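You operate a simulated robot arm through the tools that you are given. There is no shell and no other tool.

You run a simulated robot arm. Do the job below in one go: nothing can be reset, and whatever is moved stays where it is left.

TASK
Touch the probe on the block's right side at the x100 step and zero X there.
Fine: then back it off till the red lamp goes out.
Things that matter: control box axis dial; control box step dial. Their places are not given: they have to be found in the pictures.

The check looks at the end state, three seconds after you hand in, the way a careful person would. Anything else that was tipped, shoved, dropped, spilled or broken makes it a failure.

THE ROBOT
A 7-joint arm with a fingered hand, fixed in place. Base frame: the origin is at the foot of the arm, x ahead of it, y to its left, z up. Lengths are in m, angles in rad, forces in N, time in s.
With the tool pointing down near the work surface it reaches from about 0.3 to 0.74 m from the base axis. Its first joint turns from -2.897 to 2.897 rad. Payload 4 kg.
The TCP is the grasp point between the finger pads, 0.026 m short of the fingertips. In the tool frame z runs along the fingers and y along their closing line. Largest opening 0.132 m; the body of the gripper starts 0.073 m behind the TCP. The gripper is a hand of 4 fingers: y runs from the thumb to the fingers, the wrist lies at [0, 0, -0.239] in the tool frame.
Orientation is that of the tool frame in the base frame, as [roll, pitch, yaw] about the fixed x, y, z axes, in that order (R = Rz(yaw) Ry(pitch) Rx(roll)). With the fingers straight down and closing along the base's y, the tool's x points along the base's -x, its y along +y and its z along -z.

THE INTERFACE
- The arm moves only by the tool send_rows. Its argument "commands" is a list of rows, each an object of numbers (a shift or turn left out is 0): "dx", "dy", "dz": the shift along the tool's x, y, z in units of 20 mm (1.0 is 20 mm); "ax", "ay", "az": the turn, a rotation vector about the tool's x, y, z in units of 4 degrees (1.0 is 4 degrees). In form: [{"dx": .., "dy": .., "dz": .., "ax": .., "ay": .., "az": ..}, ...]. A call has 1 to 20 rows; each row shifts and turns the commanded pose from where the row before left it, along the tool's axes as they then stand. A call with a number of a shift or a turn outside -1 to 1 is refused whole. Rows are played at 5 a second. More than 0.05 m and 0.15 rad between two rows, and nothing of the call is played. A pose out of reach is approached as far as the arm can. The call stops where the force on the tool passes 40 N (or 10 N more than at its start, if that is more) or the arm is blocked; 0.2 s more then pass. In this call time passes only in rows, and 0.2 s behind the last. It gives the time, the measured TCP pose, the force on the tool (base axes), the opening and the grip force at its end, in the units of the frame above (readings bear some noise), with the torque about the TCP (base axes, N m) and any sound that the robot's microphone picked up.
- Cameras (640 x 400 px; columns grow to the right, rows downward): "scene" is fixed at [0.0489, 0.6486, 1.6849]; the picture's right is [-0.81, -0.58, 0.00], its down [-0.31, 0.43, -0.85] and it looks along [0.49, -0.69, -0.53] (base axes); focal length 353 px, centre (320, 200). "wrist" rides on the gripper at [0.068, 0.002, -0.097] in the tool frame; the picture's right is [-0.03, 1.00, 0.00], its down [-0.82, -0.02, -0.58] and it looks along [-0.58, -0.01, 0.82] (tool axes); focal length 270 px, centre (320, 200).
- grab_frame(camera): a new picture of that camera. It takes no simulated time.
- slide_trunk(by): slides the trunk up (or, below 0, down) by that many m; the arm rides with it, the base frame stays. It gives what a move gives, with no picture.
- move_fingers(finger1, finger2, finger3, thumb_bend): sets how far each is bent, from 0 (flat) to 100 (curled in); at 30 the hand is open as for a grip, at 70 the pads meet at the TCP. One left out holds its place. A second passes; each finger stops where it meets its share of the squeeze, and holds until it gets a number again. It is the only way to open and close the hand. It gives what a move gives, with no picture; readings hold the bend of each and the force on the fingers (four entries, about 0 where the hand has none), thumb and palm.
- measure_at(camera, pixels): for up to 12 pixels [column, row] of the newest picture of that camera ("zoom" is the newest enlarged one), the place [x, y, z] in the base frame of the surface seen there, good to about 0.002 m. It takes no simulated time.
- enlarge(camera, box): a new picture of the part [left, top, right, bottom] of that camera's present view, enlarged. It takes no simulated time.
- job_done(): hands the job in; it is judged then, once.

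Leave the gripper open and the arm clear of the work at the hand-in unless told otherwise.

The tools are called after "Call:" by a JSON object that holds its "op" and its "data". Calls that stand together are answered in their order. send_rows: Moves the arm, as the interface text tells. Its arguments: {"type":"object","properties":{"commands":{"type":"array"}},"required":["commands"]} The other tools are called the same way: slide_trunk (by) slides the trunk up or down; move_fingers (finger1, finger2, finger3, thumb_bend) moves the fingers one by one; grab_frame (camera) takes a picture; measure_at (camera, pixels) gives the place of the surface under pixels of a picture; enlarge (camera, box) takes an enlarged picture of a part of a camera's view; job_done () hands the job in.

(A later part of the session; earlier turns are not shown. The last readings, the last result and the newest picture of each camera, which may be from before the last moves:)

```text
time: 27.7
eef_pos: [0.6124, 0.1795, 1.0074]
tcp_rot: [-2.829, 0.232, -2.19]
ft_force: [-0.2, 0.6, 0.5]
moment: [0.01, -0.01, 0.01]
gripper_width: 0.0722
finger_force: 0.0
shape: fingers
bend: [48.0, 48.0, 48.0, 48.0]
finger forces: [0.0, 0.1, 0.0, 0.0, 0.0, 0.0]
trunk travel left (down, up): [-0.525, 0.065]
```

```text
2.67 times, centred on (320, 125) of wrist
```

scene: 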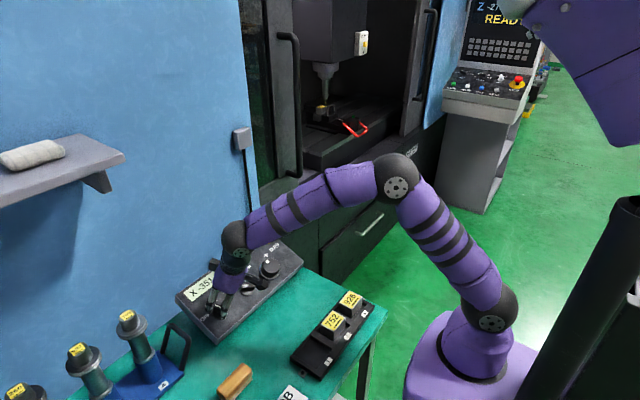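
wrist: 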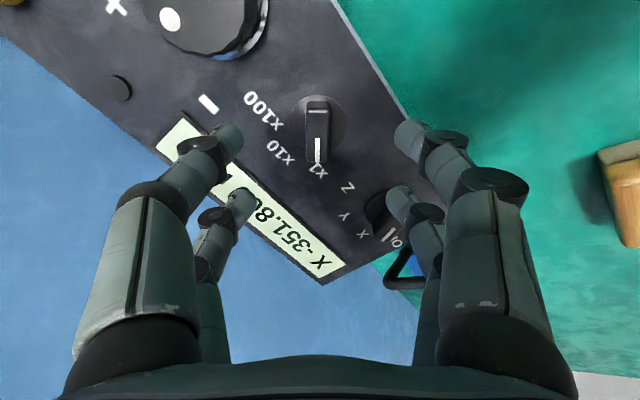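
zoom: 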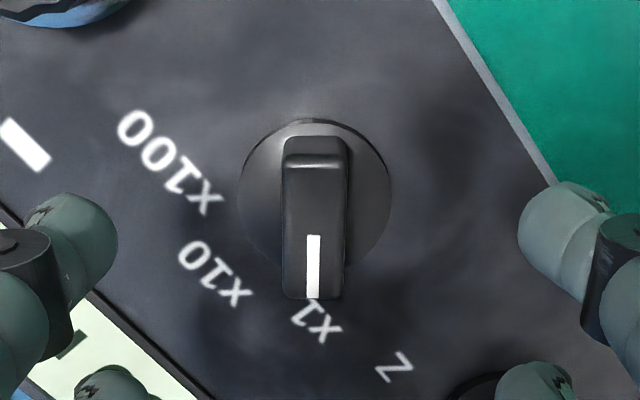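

The display reads "X -351.80…". The step knob's ridge is vertical in the image, so the angle matches. I'll measure the ridge to centre on it.

Call:
{"op": "measure_at", "data": {"camera": "zoom", "pixels": [[315, 160], [314, 290], [287, 220], [343, 220], [315, 220], [315, 145], [286, 170], [344, 170], [284, 285], [342, 285], [168, 163], [215, 272]]}}

```text
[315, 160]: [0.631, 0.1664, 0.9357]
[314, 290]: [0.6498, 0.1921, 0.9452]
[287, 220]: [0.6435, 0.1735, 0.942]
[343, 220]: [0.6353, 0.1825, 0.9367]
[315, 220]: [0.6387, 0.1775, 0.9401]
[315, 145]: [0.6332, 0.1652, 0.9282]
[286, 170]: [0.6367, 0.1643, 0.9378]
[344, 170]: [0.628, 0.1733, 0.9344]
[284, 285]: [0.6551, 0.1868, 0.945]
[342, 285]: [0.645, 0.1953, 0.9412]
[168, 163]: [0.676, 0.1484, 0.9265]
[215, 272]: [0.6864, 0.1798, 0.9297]
```

The knob centre is at s≈0.946, y≈0.180, which matches the TCP within 1 mm. Descending 64 mm to the gripping height.

Call:
{"op": "send_rows", "data": {"commands": [{"dz": 0.8}, {"dz": 0.8}, {"dz": 0.8}, {"dz": 0.8}]}}

Call:
{"op": "grab_frame", "data": {"camera": "wrist"}}

```text
time: 28.7
eef_pos: [0.6354, 0.1796, 0.9474]
tcp_rot: [-2.829, 0.234, -2.188]
ft_force: [0.0, 0.5, 0.0]
moment: [0.04, -0.01, -0.02]
gripper_width: 0.0723
finger_force: 0.1
shape: fingers
bend: [48.0, 48.0, 48.0, 48.0]
finger forces: [0.0, 0.1, 0.0, 0.0, 0.1, 0.0]
trunk travel left (down, up): [-0.525, 0.065]
```

```text
taken
```

wrist: 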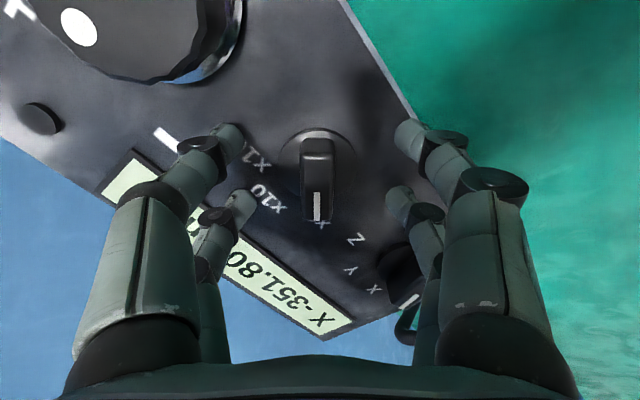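

The grip height is right (about 37 mm) and the ridge is centred at column 317. Closing on it.

Call:
{"op": "move_fingers", "data": {"finger1": 75, "finger2": 75, "finger3": 75, "thumb_bend": 75}}

Call:
{"op": "send_rows", "data": {"commands": [{"az": 0.8}, {"az": 0.8}, {"az": 0.8}, {"az": 0.8}, {"az": 0.8}, {"az": 0.8}, {"az": 0.8}, {"az": 0.8}]}}

Call:
{"op": "grab_frame", "data": {"camera": "wrist"}}

```text
time: 29.7
eef_pos: [0.6355, 0.1786, 0.9475]
tcp_rot: [-2.83, 0.231, -2.191]
ft_force: [9.2, -3.4, -5.9]
moment: [-0.15, -0.11, -0.03]
gripper_width: 0.0117
finger_force: 15.9
shape: fingers
bend: [71.0, 71.0, 71.0, 68.0]
finger forces: [7.0, 5.7, 8.6, 0.1, 11.4, 0.0]
trunk travel left (down, up): [-0.525, 0.065]
```

```text
time: 31.5
eef_pos: [0.6366, 0.1799, 0.948]
tcp_rot: [-2.962, 0.343, -2.644]
ft_force: [4.6, -2.2, -1.7]
moment: [-0.08, -0.11, -0.01]
gripper_width: 0.0114
finger_force: 18.0
shape: fingers
bend: [71.0, 72.0, 71.0, 68.0]
finger forces: [8.1, 7.6, 10.0, 0.1, 10.2, 0.0]
trunk travel left (down, up): [-0.525, 0.065]
```

```text
taken
```

wrist: 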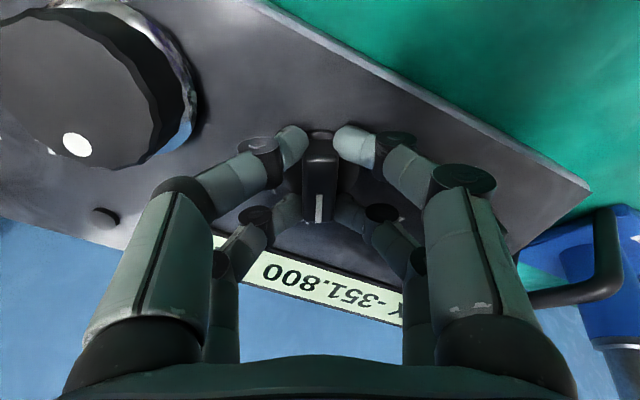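

The display reads X -351.800 and the knob follows the hand. Turning another 40° clockwise.

Call:
{"op": "send_rows", "data": {"commands": [{"az": 0.8}, {"az": 0.8}, {"az": 0.8}, {"az": 0.8}, {"az": 0.8}, {"az": 0.8}, {"az": 0.8}, {"az": 0.8}, {"az": 0.8}, {"az": 0.8}, {"az": 0.8}, {"az": 0.8}, {"az": 0.4}]}}

Call:
{"op": "grab_frame", "data": {"camera": "wrist"}}

```text
time: 34.3
eef_pos: [0.6385, 0.1798, 0.9478]
tcp_rot: [3.047, 0.376, 2.893]
ft_force: [2.6, 0.5, -3.4]
moment: [0.0, -0.03, 0.02]
gripper_width: 0.0117
finger_force: 17.0
shape: fingers
bend: [71.0, 72.0, 71.0, 68.0]
finger forces: [8.8, 9.4, 6.9, 0.0, 9.1, 0.0]
trunk travel left (down, up): [-0.525, 0.065]
```

```text
taken
```

wrist: 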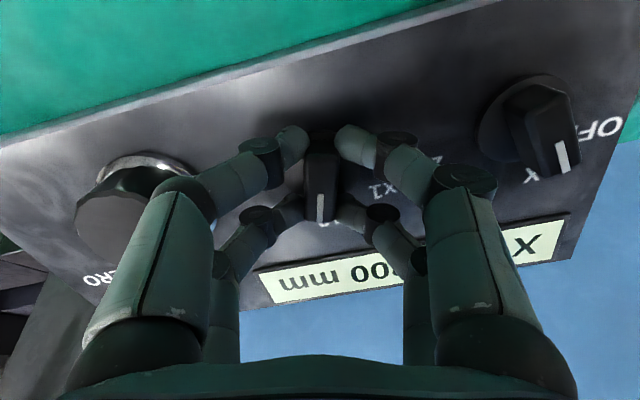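

The pointer is now just past x10. Turning the remaining 39.5° to x100.

Call:
{"op": "send_rows", "data": {"commands": [{"az": 0.8}, {"az": 0.8}, {"az": 0.8}, {"az": 0.8}, {"az": 0.8}, {"az": 0.8}, {"az": 0.8}, {"az": 0.8}, {"az": 0.8}, {"az": 0.8}, {"az": 0.8}, {"az": 0.8}, {"az": 0.3}]}}

Call:
{"op": "grab_frame", "data": {"camera": "wrist"}}

Call:
{"op": "enlarge", "data": {"camera": "scene", "box": [170, 210, 310, 350]}}

```text
time: 37.1
eef_pos: [0.6363, 0.1806, 0.9482]
tcp_rot: [2.829, 0.228, 2.184]
ft_force: [-1.6, -0.6, -4.7]
moment: [-0.11, 0.06, 0.24]
gripper_width: 0.0118
finger_force: 17.3
shape: fingers
bend: [71.0, 72.0, 72.0, 68.0]
finger forces: [6.4, 10.1, 5.8, 0.0, 12.4, 0.0]
trunk travel left (down, up): [-0.525, 0.065]
```

```text
taken
```

wrist: 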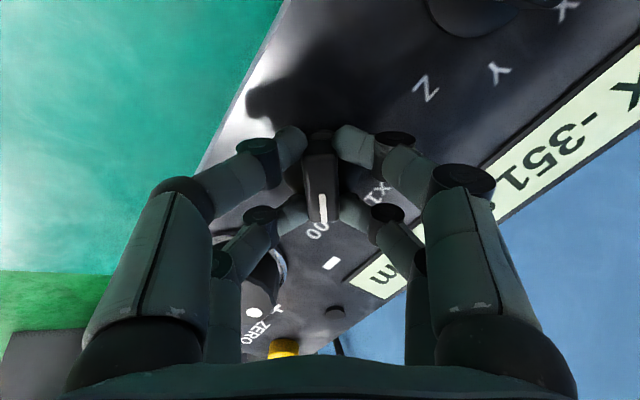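

```text
2.86 times, centred on (240, 280) of scene
```

zoom: 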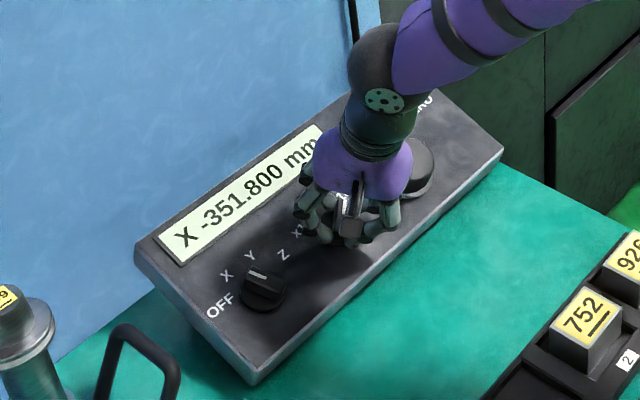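

The pointer is at x100 with a slight stop torque of 0.24 N m, and the display reads X -351.800 mm. Releasing, backing up 64 mm and checking.

Call:
{"op": "move_fingers", "data": {"finger1": 48, "finger2": 48, "finger3": 48, "thumb_bend": 48}}

Call:
{"op": "send_rows", "data": {"commands": [{"dz": -0.8}, {"dz": -0.8}, {"dz": -0.8}, {"dz": -0.8}]}}

Call:
{"op": "grab_frame", "data": {"camera": "wrist"}}

Call:
{"op": "grab_frame", "data": {"camera": "scene"}}

```text
time: 38.1
eef_pos: [0.6364, 0.1803, 0.9473]
tcp_rot: [2.828, 0.228, 2.183]
ft_force: [0.3, 0.0, 0.1]
moment: [0.01, 0.03, -0.03]
gripper_width: 0.0721
finger_force: 0.1
shape: fingers
bend: [48.0, 48.0, 48.0, 48.0]
finger forces: [0.1, 0.1, 0.1, 0.0, 0.0, 0.0]
trunk travel left (down, up): [-0.525, 0.065]
```

```text
time: 39.1
eef_pos: [0.6107, 0.1798, 1.0077]
tcp_rot: [2.827, 0.227, 2.183]
ft_force: [0.3, 0.6, 0.9]
moment: [0.0, -0.02, 0.03]
gripper_width: 0.072
finger_force: 0.1
shape: fingers
bend: [48.0, 48.0, 48.0, 48.0]
finger forces: [0.0, 0.0, 0.0, 0.0, 0.1, 0.0]
trunk travel left (down, up): [-0.525, 0.065]
```

```text
taken
```

wrist: 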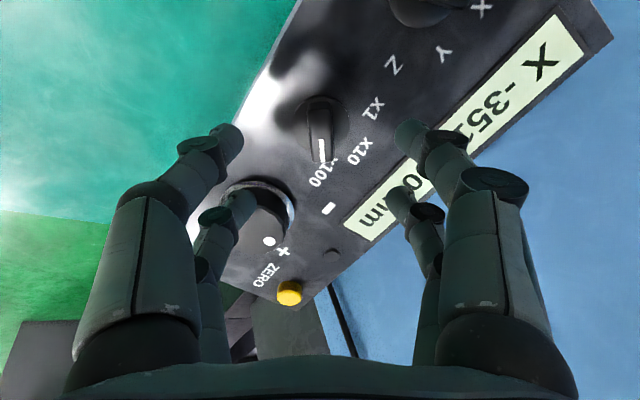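

```text
taken
```

scene: 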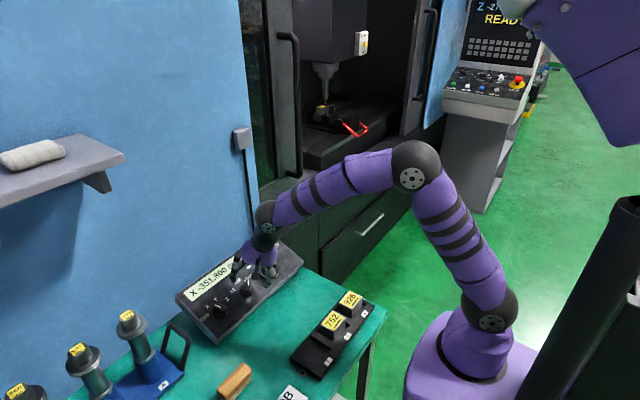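

The step dial is clearly at x100. Next is the wheel, centred at s≈0.946, y≈0.0845 with a radius of about 25 mm. I'll move over it at this height with the hand kept at its present angle, and open to 45.

Call:
{"op": "send_rows", "data": {"commands": [{"dx": -0.96, "dy": -0.705}, {"dx": -0.96, "dy": -0.705}, {"dx": -0.96, "dy": -0.705}, {"dx": -0.96, "dy": -0.705}]}}

Call:
{"op": "move_fingers", "data": {"finger1": 45, "finger2": 45, "finger3": 45, "thumb_bend": 45}}

Call:
{"op": "grab_frame", "data": {"camera": "wrist"}}

Call:
{"op": "grab_frame", "data": {"camera": "scene"}}

```text
time: 40.1
eef_pos: [0.6116, 0.0842, 1.0078]
tcp_rot: [2.828, 0.23, 2.184]
ft_force: [-0.4, 0.0, -0.2]
moment: [-0.02, 0.0, 0.01]
gripper_width: 0.0722
finger_force: 0.0
shape: fingers
bend: [48.0, 48.0, 48.0, 48.0]
finger forces: [0.1, 0.0, 0.0, 0.0, 0.0, 0.0]
trunk travel left (down, up): [-0.525, 0.065]
```

```text
time: 41.1
eef_pos: [0.6126, 0.0847, 1.0089]
tcp_rot: [2.828, 0.229, 2.185]
ft_force: [-1.0, -0.8, -0.8]
moment: [-0.03, 0.0, 0.01]
gripper_width: 0.0824
finger_force: 0.0
shape: fingers
bend: [45.0, 45.0, 45.0, 45.0]
finger forces: [0.0, 0.0, 0.0, 0.0, 0.0, 0.0]
trunk travel left (down, up): [-0.525, 0.065]
```

```text
taken
```

wrist: 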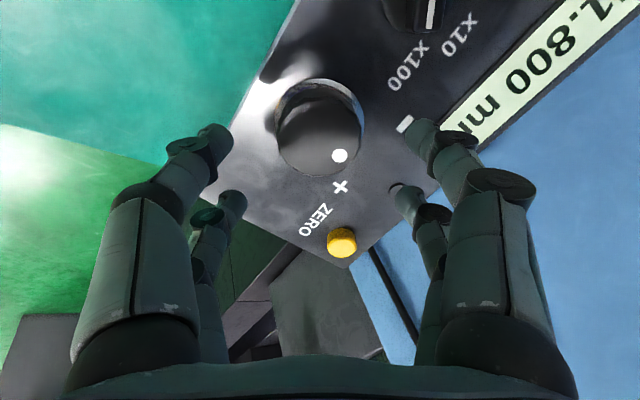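

```text
taken
```

scene: 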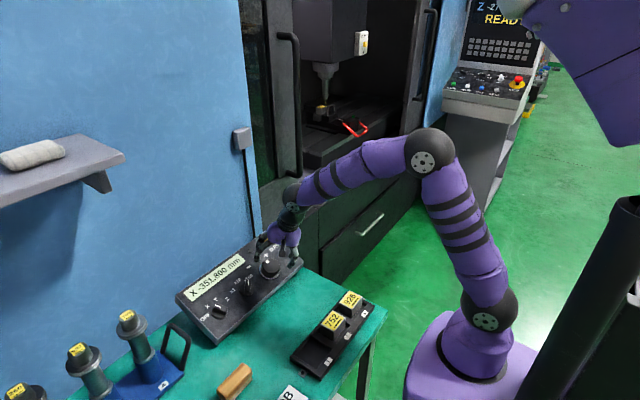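

Measuring the wheel's rim in the wrist view for centring, and checking whether the lamp can be seen from the scene camera.

Call:
{"op": "enlarge", "data": {"camera": "scene", "box": [170, 210, 310, 350]}}

Call:
{"op": "enlarge", "data": {"camera": "wrist", "box": [220, 60, 420, 200]}}

Call:
{"op": "measure_at", "data": {"camera": "wrist", "pixels": [[278, 138], [358, 138], [318, 102], [318, 172], [318, 138], [339, 156], [290, 110], [350, 165], [292, 165], [348, 110], [341, 245], [401, 185]]}}

```text
2.86 times, centred on (240, 280) of scene
```

zoom: 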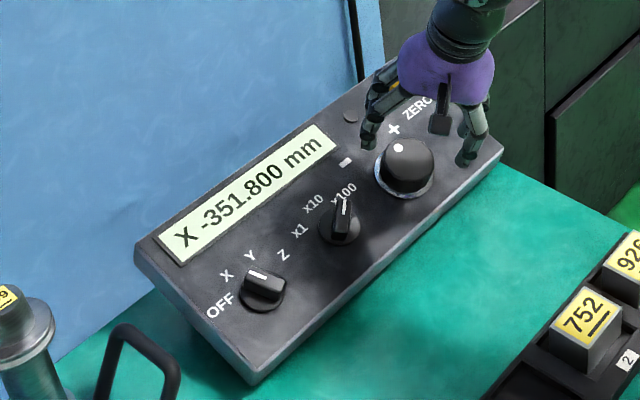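

```text
2.86 times, centred on (320, 130) of wrist
```

zoom: 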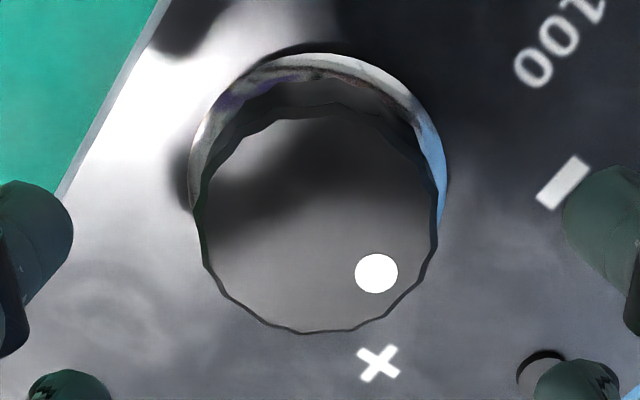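

```text
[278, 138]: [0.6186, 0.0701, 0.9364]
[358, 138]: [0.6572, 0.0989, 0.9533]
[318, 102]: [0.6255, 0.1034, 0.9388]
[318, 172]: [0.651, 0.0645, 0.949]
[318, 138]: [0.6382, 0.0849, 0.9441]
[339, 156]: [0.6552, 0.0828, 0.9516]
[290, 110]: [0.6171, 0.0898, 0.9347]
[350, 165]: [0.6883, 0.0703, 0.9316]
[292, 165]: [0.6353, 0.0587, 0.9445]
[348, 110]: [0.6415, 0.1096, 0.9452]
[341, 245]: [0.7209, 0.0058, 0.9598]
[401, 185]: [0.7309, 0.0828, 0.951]
```

The circle fit puts the wheel centre at s=0.9458, y=0.0843, radius about 26 mm, and the TCP is right over it. The scene zoom shows both the display and the dark lamp, at (350,115). Descending 62 mm.

Call:
{"op": "send_rows", "data": {"commands": [{"dz": 0.775}, {"dz": 0.775}, {"dz": 0.775}, {"dz": 0.775}]}}

Call:
{"op": "grab_frame", "data": {"camera": "wrist"}}

Call:
{"op": "enlarge", "data": {"camera": "scene", "box": [170, 210, 310, 350]}}

```text
time: 42.1
eef_pos: [0.6363, 0.0853, 0.9503]
tcp_rot: [2.826, 0.23, 2.187]
ft_force: [-0.3, 1.0, -0.4]
moment: [-0.01, -0.02, 0.03]
gripper_width: 0.0824
finger_force: 0.1
shape: fingers
bend: [45.0, 45.0, 45.0, 45.0]
finger forces: [0.0, 0.1, 0.1, 0.0, 0.1, 0.0]
trunk travel left (down, up): [-0.525, 0.065]
```

```text
taken
```

wrist: 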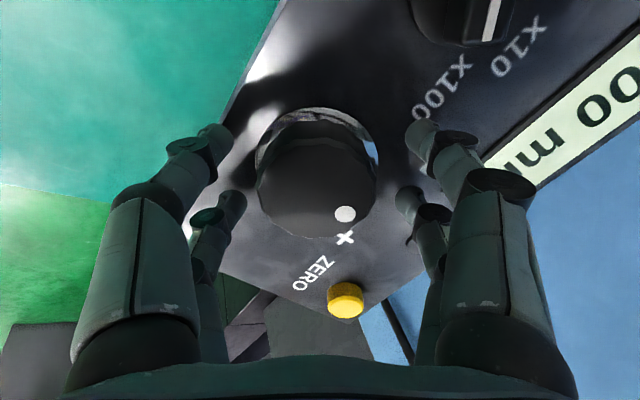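

```text
2.86 times, centred on (240, 280) of scene
```

zoom: 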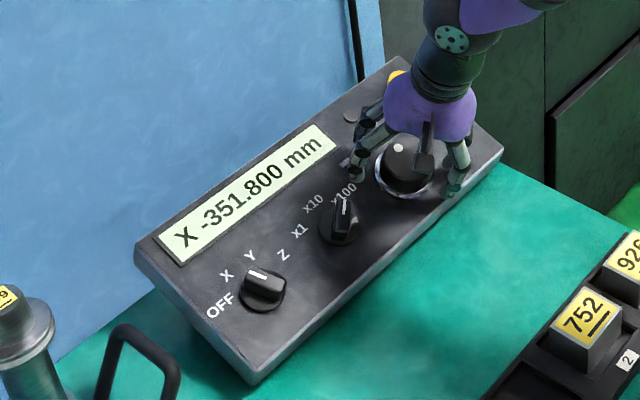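

The height is about 39 mm, the tips surround the wheel, and the lamp at (350,115) is still dark. Closing on the wheel.

Call:
{"op": "move_fingers", "data": {"finger1": 66, "finger2": 66, "finger3": 66, "thumb_bend": 66}}

Call:
{"op": "grab_frame", "data": {"camera": "wrist"}}

Call:
{"op": "enlarge", "data": {"camera": "scene", "box": [170, 210, 310, 350]}}

```text
time: 43.1
eef_pos: [0.6359, 0.0847, 0.9501]
tcp_rot: [2.828, 0.228, 2.182]
ft_force: [-1.5, -1.2, -4.2]
moment: [0.01, 0.03, 0.03]
gripper_width: 0.0378
finger_force: 12.5
shape: fingers
bend: [58.0, 57.0, 56.0, 62.0]
finger forces: [5.3, 6.2, 6.3, 0.0, 7.0, 0.0]
trunk travel left (down, up): [-0.525, 0.065]
```

```text
taken
```

wrist: 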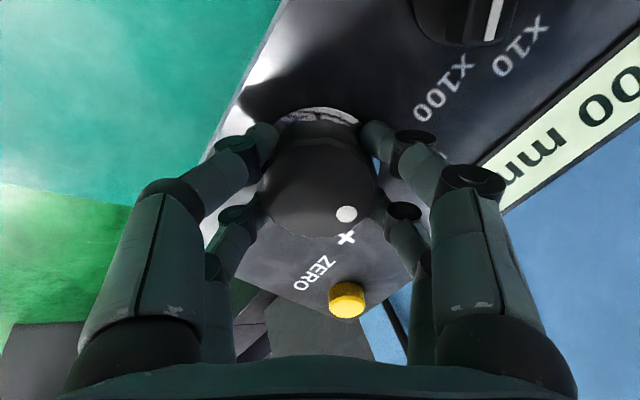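

```text
2.86 times, centred on (240, 280) of scene
```

zoom: 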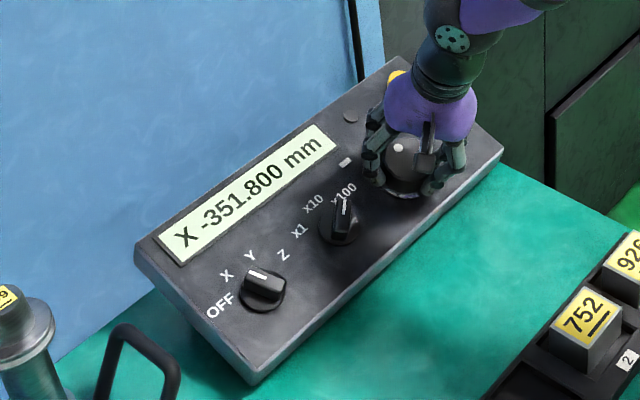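

All four fingers hold the wheel and the reading is unchanged. I'll try a small turn of 8° toward "-" (counter-clockwise) to see how X responds.

Call:
{"op": "send_rows", "data": {"commands": [{"az": -0.5}, {"az": -0.5}, {"az": -0.5}, {"az": -0.5}]}}

Call:
{"op": "enlarge", "data": {"camera": "scene", "box": [170, 210, 310, 350]}}

Call:
{"op": "enlarge", "data": {"camera": "scene", "box": [308, 92, 340, 112]}}

```text
time: 44.1
eef_pos: [0.6362, 0.0842, 0.95]
tcp_rot: [2.862, 0.268, 2.323]
ft_force: [-4.7, -2.0, -5.7]
moment: [-0.01, 0.14, -0.07]
gripper_width: 0.0377
finger_force: 13.2
shape: fingers
bend: [59.0, 57.0, 56.0, 62.0]
finger forces: [5.0, 5.6, 6.6, 0.0, 7.9, 0.0]
trunk travel left (down, up): [-0.525, 0.065]
```

```text
2.86 times, centred on (240, 280) of scene
```

zoom: 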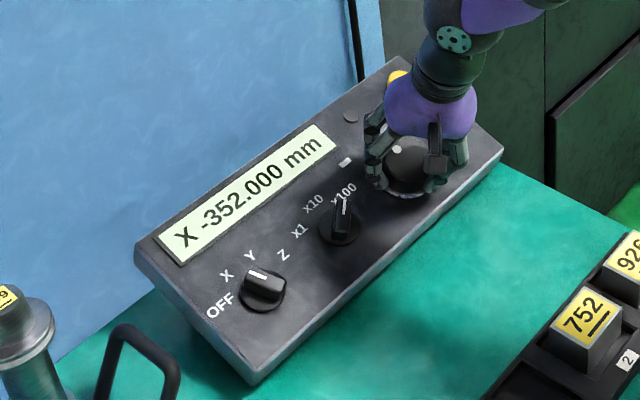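

```text
16.00 times, centred on (324, 102) of scene
```

zoom: 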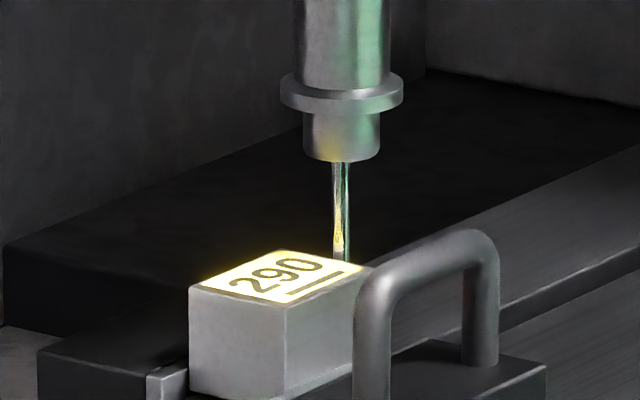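

8° moved X from -351.800 to -352.000, so 3.6° is one click of 0.1 mm, and "-" lowers X. I estimate the gap at 4–7 mm, so I'll turn another 36° (about 1 mm) and check whether the probe moves toward the block.

Call:
{"op": "send_rows", "data": {"commands": [{"az": -0.75}, {"az": -0.75}, {"az": -0.75}, {"az": -0.75}, {"az": -0.75}, {"az": -0.75}, {"az": -0.75}, {"az": -0.75}, {"az": -0.75}, {"az": -0.75}, {"az": -0.75}, {"az": -0.75}]}}

Call:
{"op": "enlarge", "data": {"camera": "scene", "box": [308, 92, 340, 112]}}

Call:
{"op": "measure_at", "data": {"camera": "zoom", "pixels": [[192, 285], [284, 304], [362, 270], [340, 170], [340, 200], [340, 230], [340, 250]]}}

Call:
{"op": "enlarge", "data": {"camera": "scene", "box": [170, 210, 310, 350]}}

Call:
{"op": "grab_frame", "data": {"camera": "wrist"}}

```text
time: 46.7
eef_pos: [0.6353, 0.0837, 0.9511]
tcp_rot: [3.079, 0.382, 2.976]
ft_force: [-14.7, -2.5, 2.1]
moment: [0.26, 0.32, 0.07]
gripper_width: 0.0373
finger_force: 17.8
shape: fingers
bend: [60.0, 59.0, 56.0, 62.0]
finger forces: [11.3, 6.4, 5.8, 0.0, 10.9, 0.0]
trunk travel left (down, up): [-0.525, 0.065]
```

```text
16.00 times, centred on (324, 102) of scene
```

zoom: 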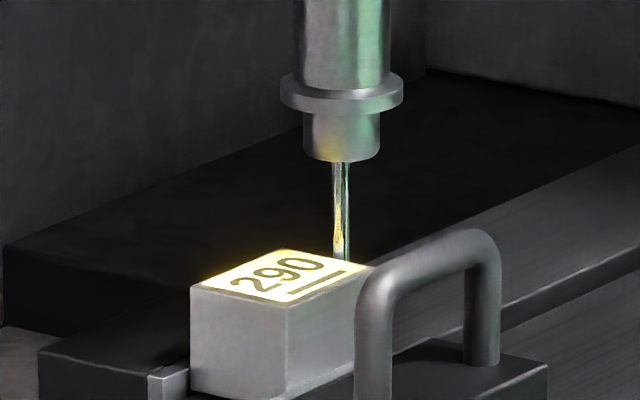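

```text
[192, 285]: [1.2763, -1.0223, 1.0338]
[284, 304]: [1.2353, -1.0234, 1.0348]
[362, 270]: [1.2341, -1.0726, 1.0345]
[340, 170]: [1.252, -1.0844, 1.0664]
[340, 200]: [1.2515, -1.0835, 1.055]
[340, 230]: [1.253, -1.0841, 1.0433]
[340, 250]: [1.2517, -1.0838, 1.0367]
```

```text
2.86 times, centred on (240, 280) of scene
```

zoom: 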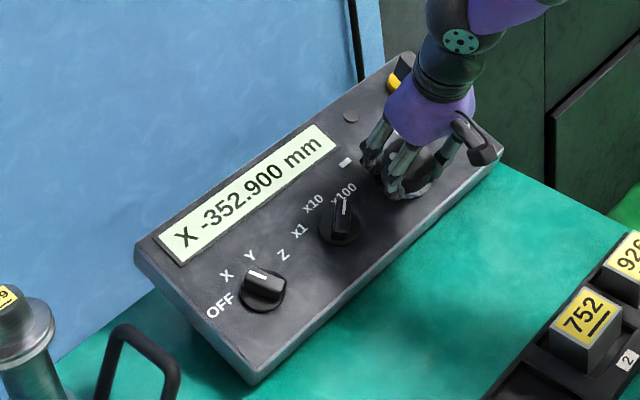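

```text
taken
```

wrist: 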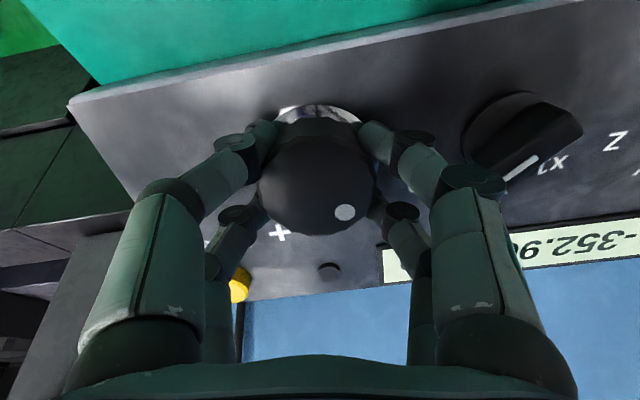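

X now reads -352.900, and the block has shifted about 2 px right, toward the probe, so the direction is correct. Side load on the hand has grown to 15 N, so I'll open and re-grip here to relieve it.

Call:
{"op": "move_fingers", "data": {"finger1": 48, "finger2": 48, "finger3": 48, "thumb_bend": 48}}

Call:
{"op": "grab_frame", "data": {"camera": "wrist"}}

Call:
{"op": "enlarge", "data": {"camera": "scene", "box": [170, 210, 310, 350]}}

```text
time: 47.7
eef_pos: [0.6377, 0.0838, 0.9509]
tcp_rot: [3.079, 0.382, 2.976]
ft_force: [-0.3, 1.0, -0.3]
moment: [0.01, -0.05, 0.0]
gripper_width: 0.0723
finger_force: 0.1
shape: fingers
bend: [48.0, 48.0, 48.0, 48.0]
finger forces: [0.0, 0.0, 0.0, 0.0, 0.0, 0.0]
trunk travel left (down, up): [-0.525, 0.065]
```

```text
taken
```

wrist: 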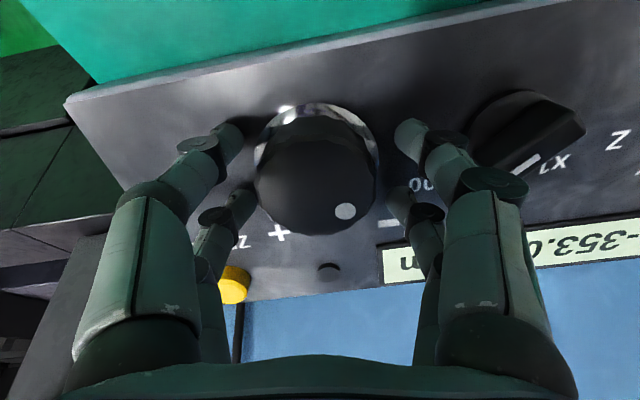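

```text
2.86 times, centred on (240, 280) of scene
```

zoom: 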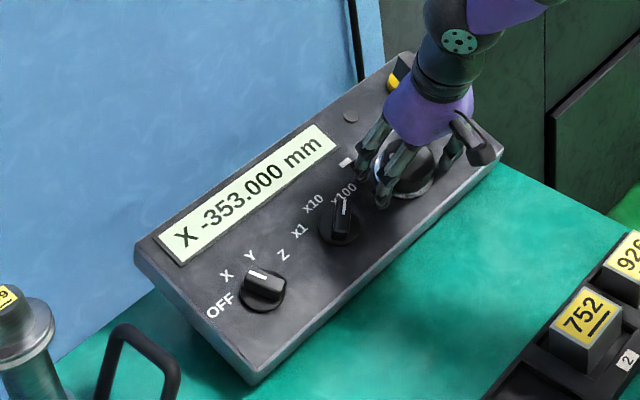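

Released, the reading settled at X -353.000. Letting go can shift the wheel by one click, so I'll keep that in mind. I estimate more than 3 mm of gap remains. I'll trim the centring by 1.4 mm, turn the open hand back 40° clockwise and re-grip for a longer stroke.

Call:
{"op": "send_rows", "data": {"commands": [{"dx": 0.07}, {"az": 1}, {"az": 1}, {"az": 1}, {"az": 1}, {"az": 1}, {"az": 1}, {"az": 1}, {"az": 1}, {"az": 1}, {"az": 1}]}}

Call:
{"op": "move_fingers", "data": {"finger1": 66, "finger2": 66, "finger3": 66, "thumb_bend": 66}}

Call:
{"op": "enlarge", "data": {"camera": "scene", "box": [170, 210, 310, 350]}}

```text
time: 50.1
eef_pos: [0.6343, 0.0854, 0.9501]
tcp_rot: [2.843, 0.252, 2.251]
ft_force: [-0.6, 0.0, -0.6]
moment: [-0.02, 0.03, 0.03]
gripper_width: 0.0721
finger_force: 0.1
shape: fingers
bend: [48.0, 48.0, 48.0, 48.0]
finger forces: [0.0, 0.0, 0.1, 0.1, 0.0, 0.0]
trunk travel left (down, up): [-0.525, 0.065]
```

```text
time: 51.1
eef_pos: [0.6359, 0.0847, 0.9502]
tcp_rot: [2.843, 0.251, 2.253]
ft_force: [-0.7, -0.2, -0.5]
moment: [0.06, -0.02, 0.03]
gripper_width: 0.0373
finger_force: 11.8
shape: fingers
bend: [58.0, 57.0, 57.0, 62.0]
finger forces: [5.7, 6.7, 6.0, 0.1, 6.3, 0.1]
trunk travel left (down, up): [-0.525, 0.065]
```

```text
2.86 times, centred on (240, 280) of scene
```

zoom: 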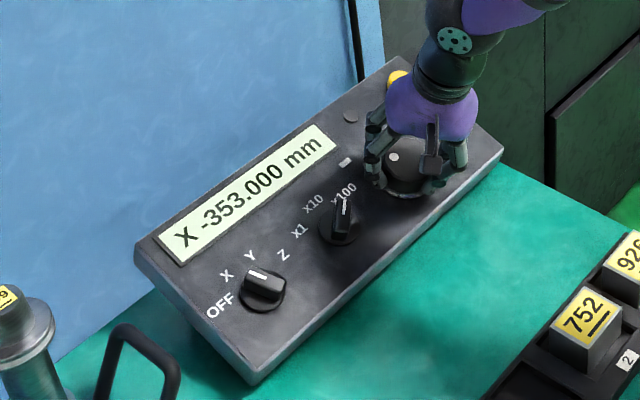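

A well-balanced grip, with almost no net force. Turning 36° toward minus (1 mm).

Call:
{"op": "send_rows", "data": {"commands": [{"az": -0.75}, {"az": -0.75}, {"az": -0.75}, {"az": -0.75}, {"az": -0.75}, {"az": -0.75}, {"az": -0.75}, {"az": -0.75}, {"az": -0.75}, {"az": -0.75}, {"az": -0.75}, {"az": -0.75}]}}

Call:
{"op": "enlarge", "data": {"camera": "scene", "box": [308, 92, 340, 112]}}

Call:
{"op": "enlarge", "data": {"camera": "scene", "box": [170, 210, 310, 350]}}

```text
time: 53.7
eef_pos: [0.6362, 0.0838, 0.9491]
tcp_rot: [3.051, 0.375, 2.902]
ft_force: [-6.1, -4.3, -5.7]
moment: [-0.15, 0.25, -0.09]
gripper_width: 0.037
finger_force: 13.9
shape: fingers
bend: [58.0, 57.0, 57.0, 62.0]
finger forces: [5.7, 5.4, 6.8, 0.0, 10.4, 0.0]
trunk travel left (down, up): [-0.525, 0.065]
```

```text
16.00 times, centred on (324, 102) of scene
```

zoom: 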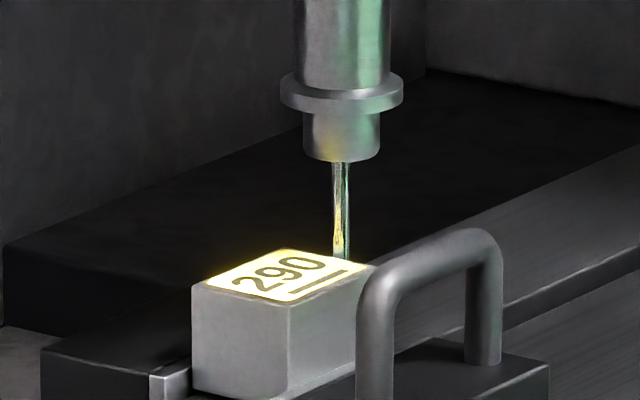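

```text
2.86 times, centred on (240, 280) of scene
```

zoom: 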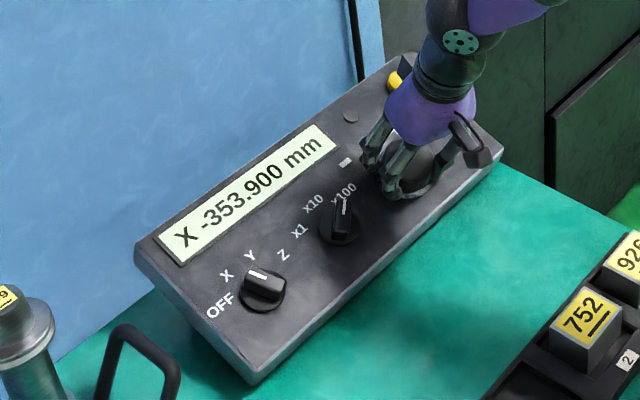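

X -353.900 and the lamp is still dark. Continuing 18° (0.5 mm).

Call:
{"op": "send_rows", "data": {"commands": [{"az": -0.75}, {"az": -0.75}, {"az": -0.75}, {"az": -0.75}, {"az": -0.75}, {"az": -0.75}]}}

Call:
{"op": "enlarge", "data": {"camera": "scene", "box": [170, 210, 310, 350]}}

Call:
{"op": "grab_frame", "data": {"camera": "wrist"}}

```text
time: 55.1
eef_pos: [0.6351, 0.084, 0.9502]
tcp_rot: [-3.104, 0.385, -3.043]
ft_force: [-6.6, -6.1, -7.2]
moment: [-0.14, 0.21, -0.13]
gripper_width: 0.0372
finger_force: 13.7
shape: fingers
bend: [58.0, 58.0, 57.0, 62.0]
finger forces: [6.2, 5.2, 6.5, 0.0, 10.7, 0.1]
trunk travel left (down, up): [-0.525, 0.065]
```

```text
2.86 times, centred on (240, 280) of scene
```

zoom: 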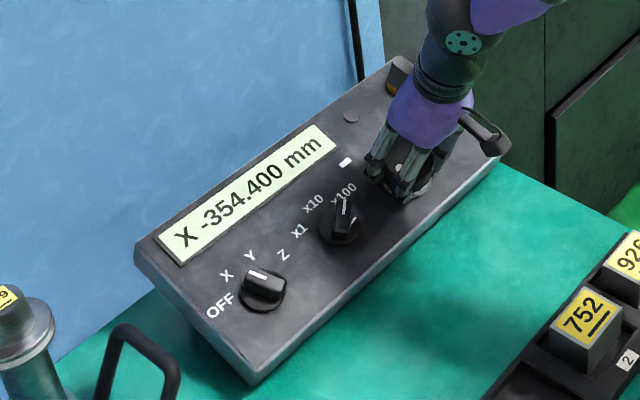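

```text
taken
```

wrist: 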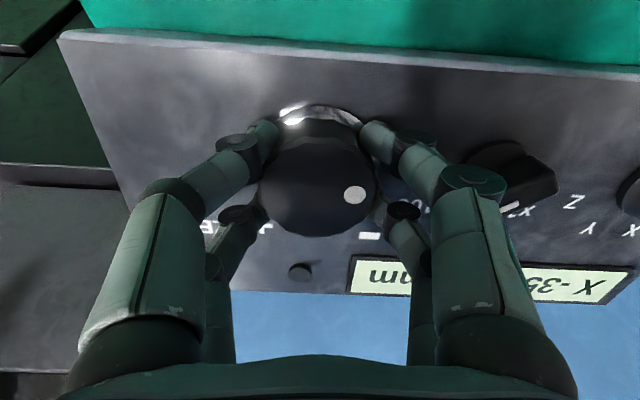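

X -354.400, lamp dark in both views (wrist at (300,272)). From here I'll take smaller steps of about 0.3 mm.

Call:
{"op": "send_rows", "data": {"commands": [{"az": -0.7}, {"az": -0.7}, {"az": -0.7}, {"az": -0.7}]}}

Call:
{"op": "enlarge", "data": {"camera": "scene", "box": [170, 210, 310, 350]}}

Call:
{"op": "enlarge", "data": {"camera": "scene", "box": [308, 92, 340, 112]}}

```text
time: 56.1
eef_pos: [0.6355, 0.085, 0.9503]
tcp_rot: [-3.026, 0.372, -2.831]
ft_force: [-5.4, -9.9, -5.2]
moment: [-0.29, 0.19, -0.11]
gripper_width: 0.0375
finger_force: 16.3
shape: fingers
bend: [59.0, 58.0, 56.0, 62.0]
finger forces: [5.7, 4.8, 7.9, 0.0, 13.5, 0.0]
trunk travel left (down, up): [-0.525, 0.065]
```

```text
2.86 times, centred on (240, 280) of scene
```

zoom: 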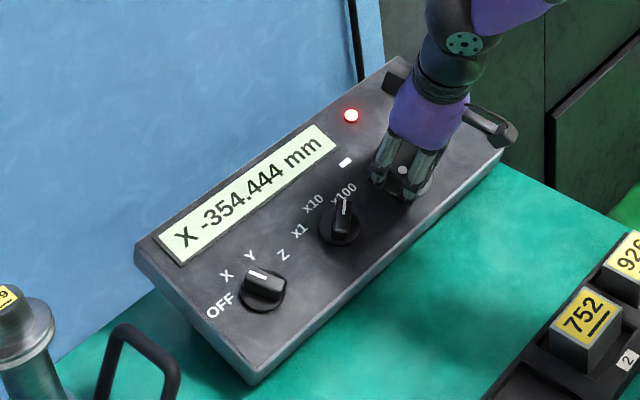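

```text
16.00 times, centred on (324, 102) of scene
```

zoom: 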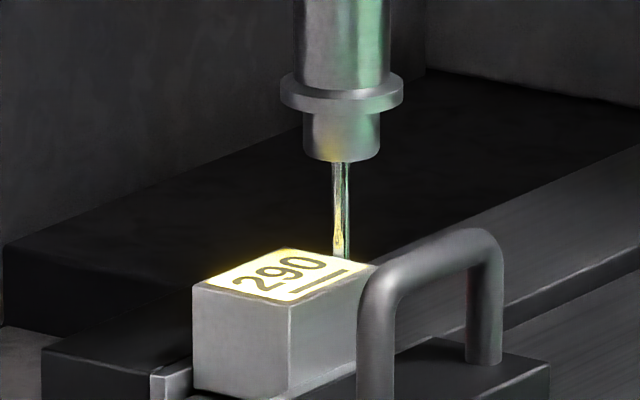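

The red lamp at (350,115) is lit and X stopped at -354.444: contact. I'll open the fingers without turning anything and check that the lamp stays lit.

Call:
{"op": "move_fingers", "data": {"finger1": 45, "finger2": 45, "finger3": 45, "thumb_bend": 45}}

Call:
{"op": "enlarge", "data": {"camera": "scene", "box": [170, 210, 310, 350]}}

Call:
{"op": "grab_frame", "data": {"camera": "wrist"}}

```text
time: 57.1
eef_pos: [0.6356, 0.0837, 0.949]
tcp_rot: [-3.027, 0.373, -2.834]
ft_force: [-0.5, -0.5, -0.7]
moment: [-0.04, 0.03, -0.01]
gripper_width: 0.0823
finger_force: 0.1
shape: fingers
bend: [45.0, 45.0, 45.0, 45.0]
finger forces: [0.0, 0.0, 0.1, 0.1, 0.0, 0.0]
trunk travel left (down, up): [-0.525, 0.065]
```

```text
2.86 times, centred on (240, 280) of scene
```

zoom: 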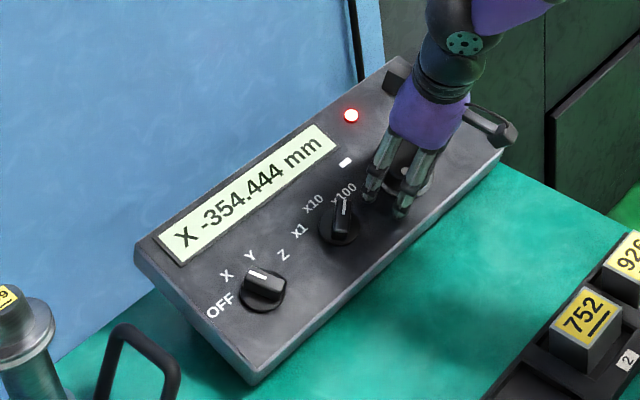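

```text
taken
```

wrist: 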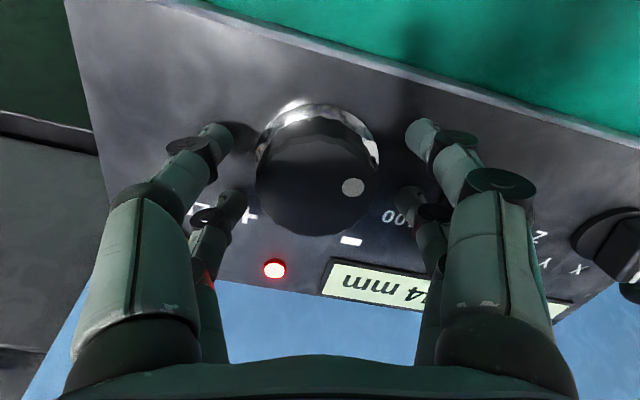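

The lamp stays red and X holds at -354.444. I'll back up 64 mm, square the hand (16.4° clockwise), and shift toward the ZERO button at s≈1.029, y≈0.005, lining up the far finger pair with it.

Call:
{"op": "send_rows", "data": {"commands": [{"dz": -0.8}, {"dz": -0.8}, {"dz": -0.8}, {"dz": -0.8}, {"az": 0.82}, {"az": 0.82}, {"az": 0.82}, {"az": 0.82}, {"az": 0.82}, {"dx": -0.82, "dy": -0.99}, {"dx": -0.82, "dy": -0.99}, {"dx": -0.82, "dy": -0.99}, {"dx": -0.82, "dy": -0.99}]}}

Call:
{"op": "move_fingers", "data": {"finger1": 69, "finger2": 69, "finger3": 69, "thumb_bend": 69}}

Call:
{"op": "grab_frame", "data": {"camera": "wrist"}}

Call:
{"op": "grab_frame", "data": {"camera": "scene"}}

```text
time: 59.9
eef_pos: [0.6743, 0.0056, 1.0324]
tcp_rot: [3.14, 0.387, -3.14]
ft_force: [1.3, 0.5, 0.0]
moment: [-0.03, -0.01, -0.02]
gripper_width: 0.0823
finger_force: 0.1
shape: fingers
bend: [45.0, 45.0, 45.0, 45.0]
finger forces: [0.0, 0.0, 0.0, 0.0, 0.0, 0.0]
trunk travel left (down, up): [-0.525, 0.065]
```

```text
time: 60.9
eef_pos: [0.6742, 0.0059, 1.0345]
tcp_rot: [3.14, 0.387, 3.141]
ft_force: [-0.2, 0.4, -0.3]
moment: [0.02, 0.01, 0.01]
gripper_width: 0.0046
finger_force: 0.0
shape: fingers
bend: [69.0, 69.0, 69.0, 69.0]
finger forces: [0.0, 0.1, 0.0, 0.0, 0.0, 0.1]
trunk travel left (down, up): [-0.525, 0.065]
```

```text
taken
```

wrist: 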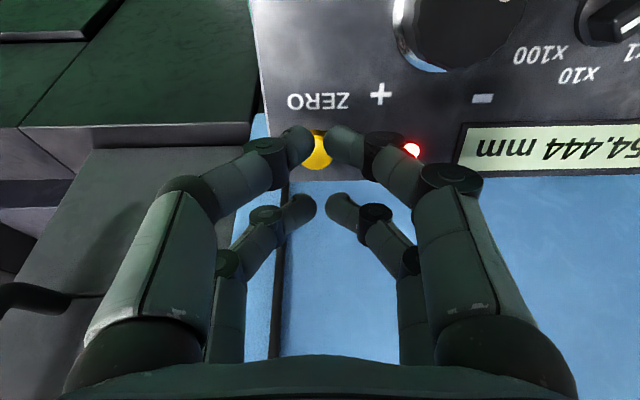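

```text
taken
```

scene: 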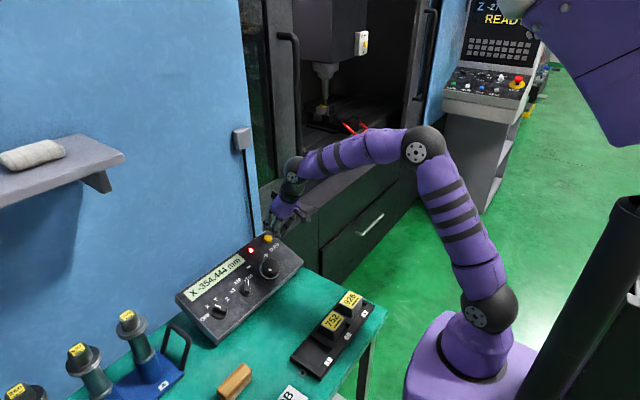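

The lamp is still red and the display still reads -354.444. I'll close the tips fully to 73 and measure where the button and the far fingertip pair are.

Call:
{"op": "move_fingers", "data": {"finger1": 73, "finger2": 73, "finger3": 73, "thumb_bend": 73}}

Call:
{"op": "grab_frame", "data": {"camera": "wrist"}}

Call:
{"op": "enlarge", "data": {"camera": "wrist", "box": [240, 90, 400, 250]}}

Call:
{"op": "enlarge", "data": {"camera": "scene", "box": [220, 200, 310, 280]}}

```text
time: 61.9
eef_pos: [0.674, 0.0053, 1.0334]
tcp_rot: [3.14, 0.388, -3.141]
ft_force: [-0.4, 0.3, 1.1]
moment: [0.01, 0.01, 0.02]
gripper_width: 0.0
finger_force: 0.2
shape: fingers
bend: [72.0, 72.0, 72.0, 72.0]
finger forces: [0.0, 0.0, 0.0, 0.0, 0.0, 0.1]
trunk travel left (down, up): [-0.525, 0.065]
```

```text
taken
```

wrist: 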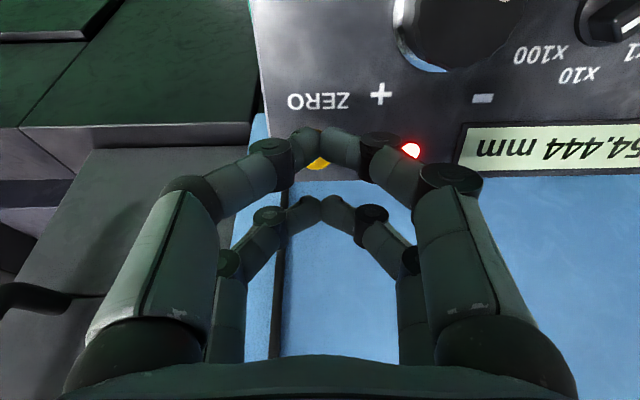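

```text
2.50 times, centred on (320, 170) of wrist
```

zoom: 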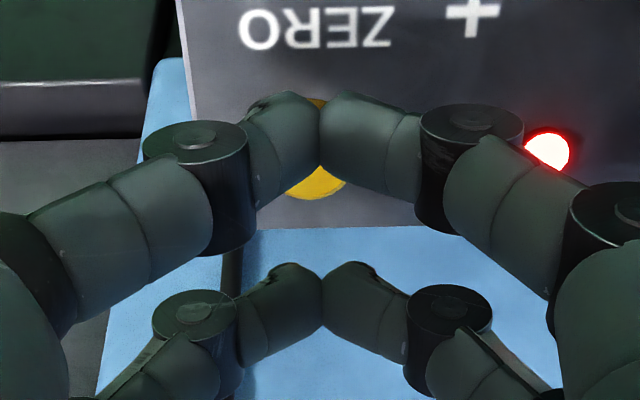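

```text
5.00 times, centred on (265, 240) of scene
```

zoom: 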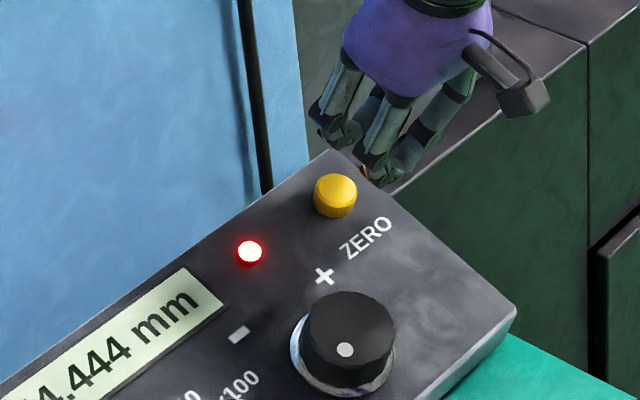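

The scene zoom shows the button clearly, with its top face centred near (335,186). Measuring its rim, and the fingertips in the wrist picture.

Call:
{"op": "measure_at", "data": {"camera": "zoom", "pixels": [[335, 186], [319, 186], [352, 186], [335, 176], [335, 197], [250, 252], [325, 274], [335, 215]]}}

Call:
{"op": "measure_at", "data": {"camera": "wrist", "pixels": [[318, 132], [308, 132], [335, 132], [322, 200], [310, 200], [335, 200], [320, 145], [322, 212], [318, 163]]}}

```text
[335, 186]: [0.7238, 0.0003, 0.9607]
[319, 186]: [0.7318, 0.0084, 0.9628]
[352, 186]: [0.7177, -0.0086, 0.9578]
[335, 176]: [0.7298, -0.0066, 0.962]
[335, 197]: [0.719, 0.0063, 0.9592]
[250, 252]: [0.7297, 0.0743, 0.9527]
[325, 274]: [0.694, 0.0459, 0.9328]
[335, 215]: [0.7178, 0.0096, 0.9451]
```

```text
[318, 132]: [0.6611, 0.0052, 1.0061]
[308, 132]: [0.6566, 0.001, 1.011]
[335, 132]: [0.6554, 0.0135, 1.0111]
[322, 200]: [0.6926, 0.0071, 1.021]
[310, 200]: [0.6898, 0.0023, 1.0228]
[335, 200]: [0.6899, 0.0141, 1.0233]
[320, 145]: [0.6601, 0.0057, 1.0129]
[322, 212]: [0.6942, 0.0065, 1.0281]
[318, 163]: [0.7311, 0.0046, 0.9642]
```

The button is centred at s≈1.031, y≈0.000 and its top stands 16 mm above the face. The far finger pair is lined up in s, so I'll shift 4.5 mm to the right and descend 50 mm, stopping about 10 mm short of the button.

Call:
{"op": "send_rows", "data": {"commands": [{"dy": -0.23}, {"dz": 0.85}, {"dz": 0.85}, {"dz": 0.8}]}}

Call:
{"op": "grab_frame", "data": {"camera": "wrist"}}

Call:
{"op": "enlarge", "data": {"camera": "scene", "box": [220, 200, 310, 280]}}

```text
time: 62.9
eef_pos: [0.692, 0.0026, 0.988]
tcp_rot: [3.14, 0.387, -3.141]
ft_force: [-0.3, -0.9, -0.1]
moment: [-0.02, -0.04, 0.01]
gripper_width: 0.0001
finger_force: 0.0
shape: fingers
bend: [72.0, 72.0, 72.0, 72.0]
finger forces: [0.1, 0.0, 0.0, 0.0, 0.0, 0.1]
trunk travel left (down, up): [-0.525, 0.065]
```

```text
taken
```

wrist: 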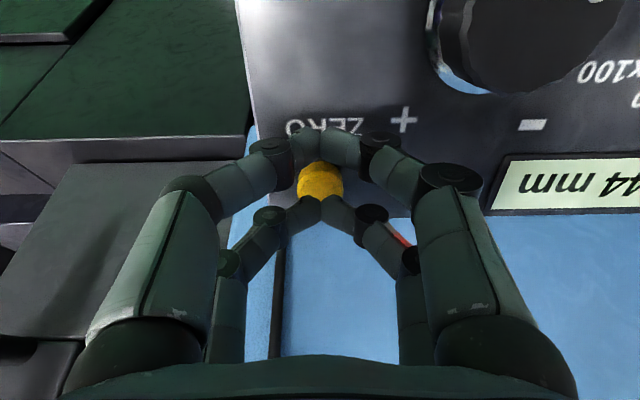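

```text
5.00 times, centred on (265, 240) of scene
```

zoom: 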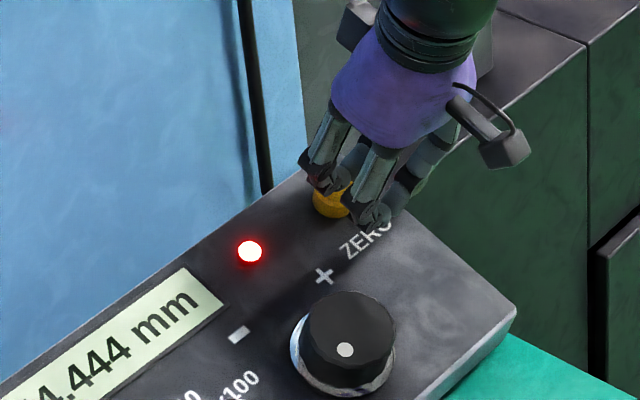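

The geometry matches: the far tips sit about 11 mm above the middle of the button. I'll press in 2 mm rows, 12 mm in all, watching the force.

Call:
{"op": "send_rows", "data": {"commands": [{"dz": 0.1}, {"dz": 0.1}, {"dz": 0.1}, {"dz": 0.1}, {"dz": 0.1}, {"dz": 0.1}]}}

Call:
{"op": "enlarge", "data": {"camera": "scene", "box": [170, 200, 310, 340]}}

```text
time: 64.3
eef_pos: [0.6966, 0.0028, 0.9752]
tcp_rot: [3.139, 0.388, -3.141]
ft_force: [-0.2, 0.3, 0.7]
moment: [0.01, -0.03, 0.02]
gripper_width: 0.0
finger_force: 0.0
shape: fingers
bend: [72.0, 72.0, 72.0, 72.0]
finger forces: [0.0, 0.0, 0.0, 0.0, 0.0, 0.1]
trunk travel left (down, up): [-0.525, 0.065]
```

```text
2.86 times, centred on (240, 270) of scene
```

zoom: 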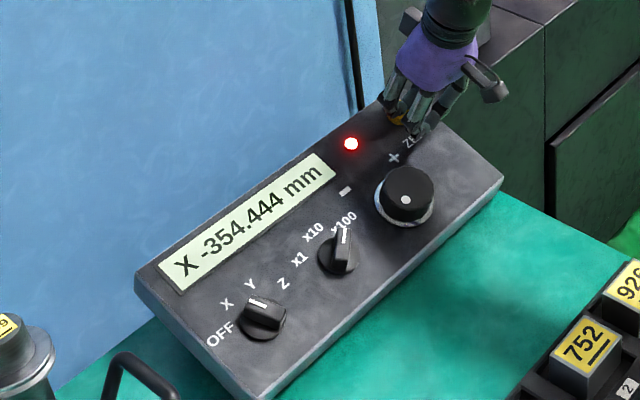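

No contact yet; the tips when fully closed reach less far than at the open setting. Continuing in 2 mm rows, 6 mm more.

Call:
{"op": "send_rows", "data": {"commands": [{"dz": 0.1}, {"dz": 0.1}, {"dz": 0.1}]}}

Call:
{"op": "enlarge", "data": {"camera": "scene", "box": [170, 200, 310, 340]}}

Call:
{"op": "grab_frame", "data": {"camera": "wrist"}}

```text
time: 65.1
eef_pos: [0.6968, 0.0021, 0.9713]
tcp_rot: [3.14, 0.386, -3.141]
ft_force: [-1.9, -1.0, 1.8]
moment: [-0.03, -0.02, -0.03]
gripper_width: 0.0
finger_force: 0.0
shape: fingers
bend: [72.0, 72.0, 72.0, 72.0]
finger forces: [0.1, 0.1, 0.1, 0.0, 0.0, 0.0]
trunk travel left (down, up): [-0.525, 0.065]
heard: click
```

```text
2.86 times, centred on (240, 270) of scene
```

zoom: 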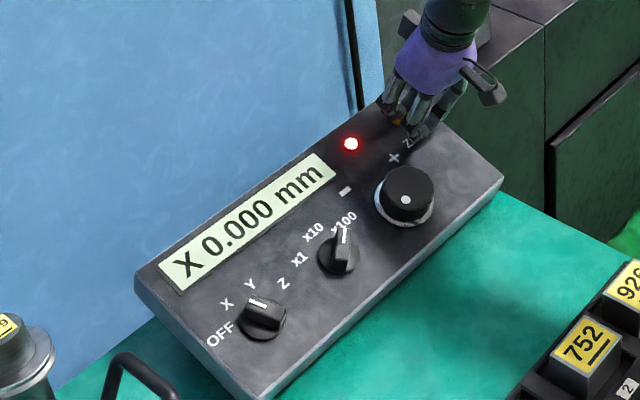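

```text
taken
```

wrist: 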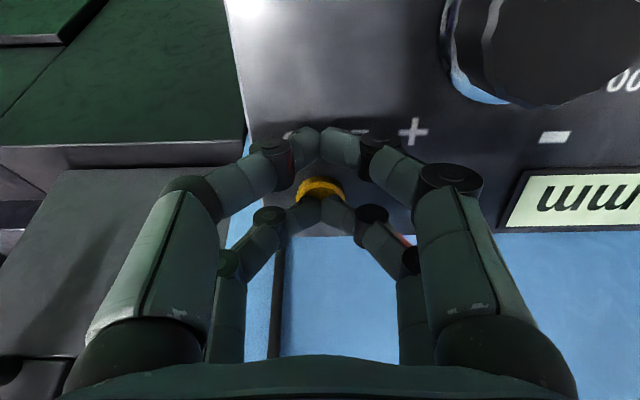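

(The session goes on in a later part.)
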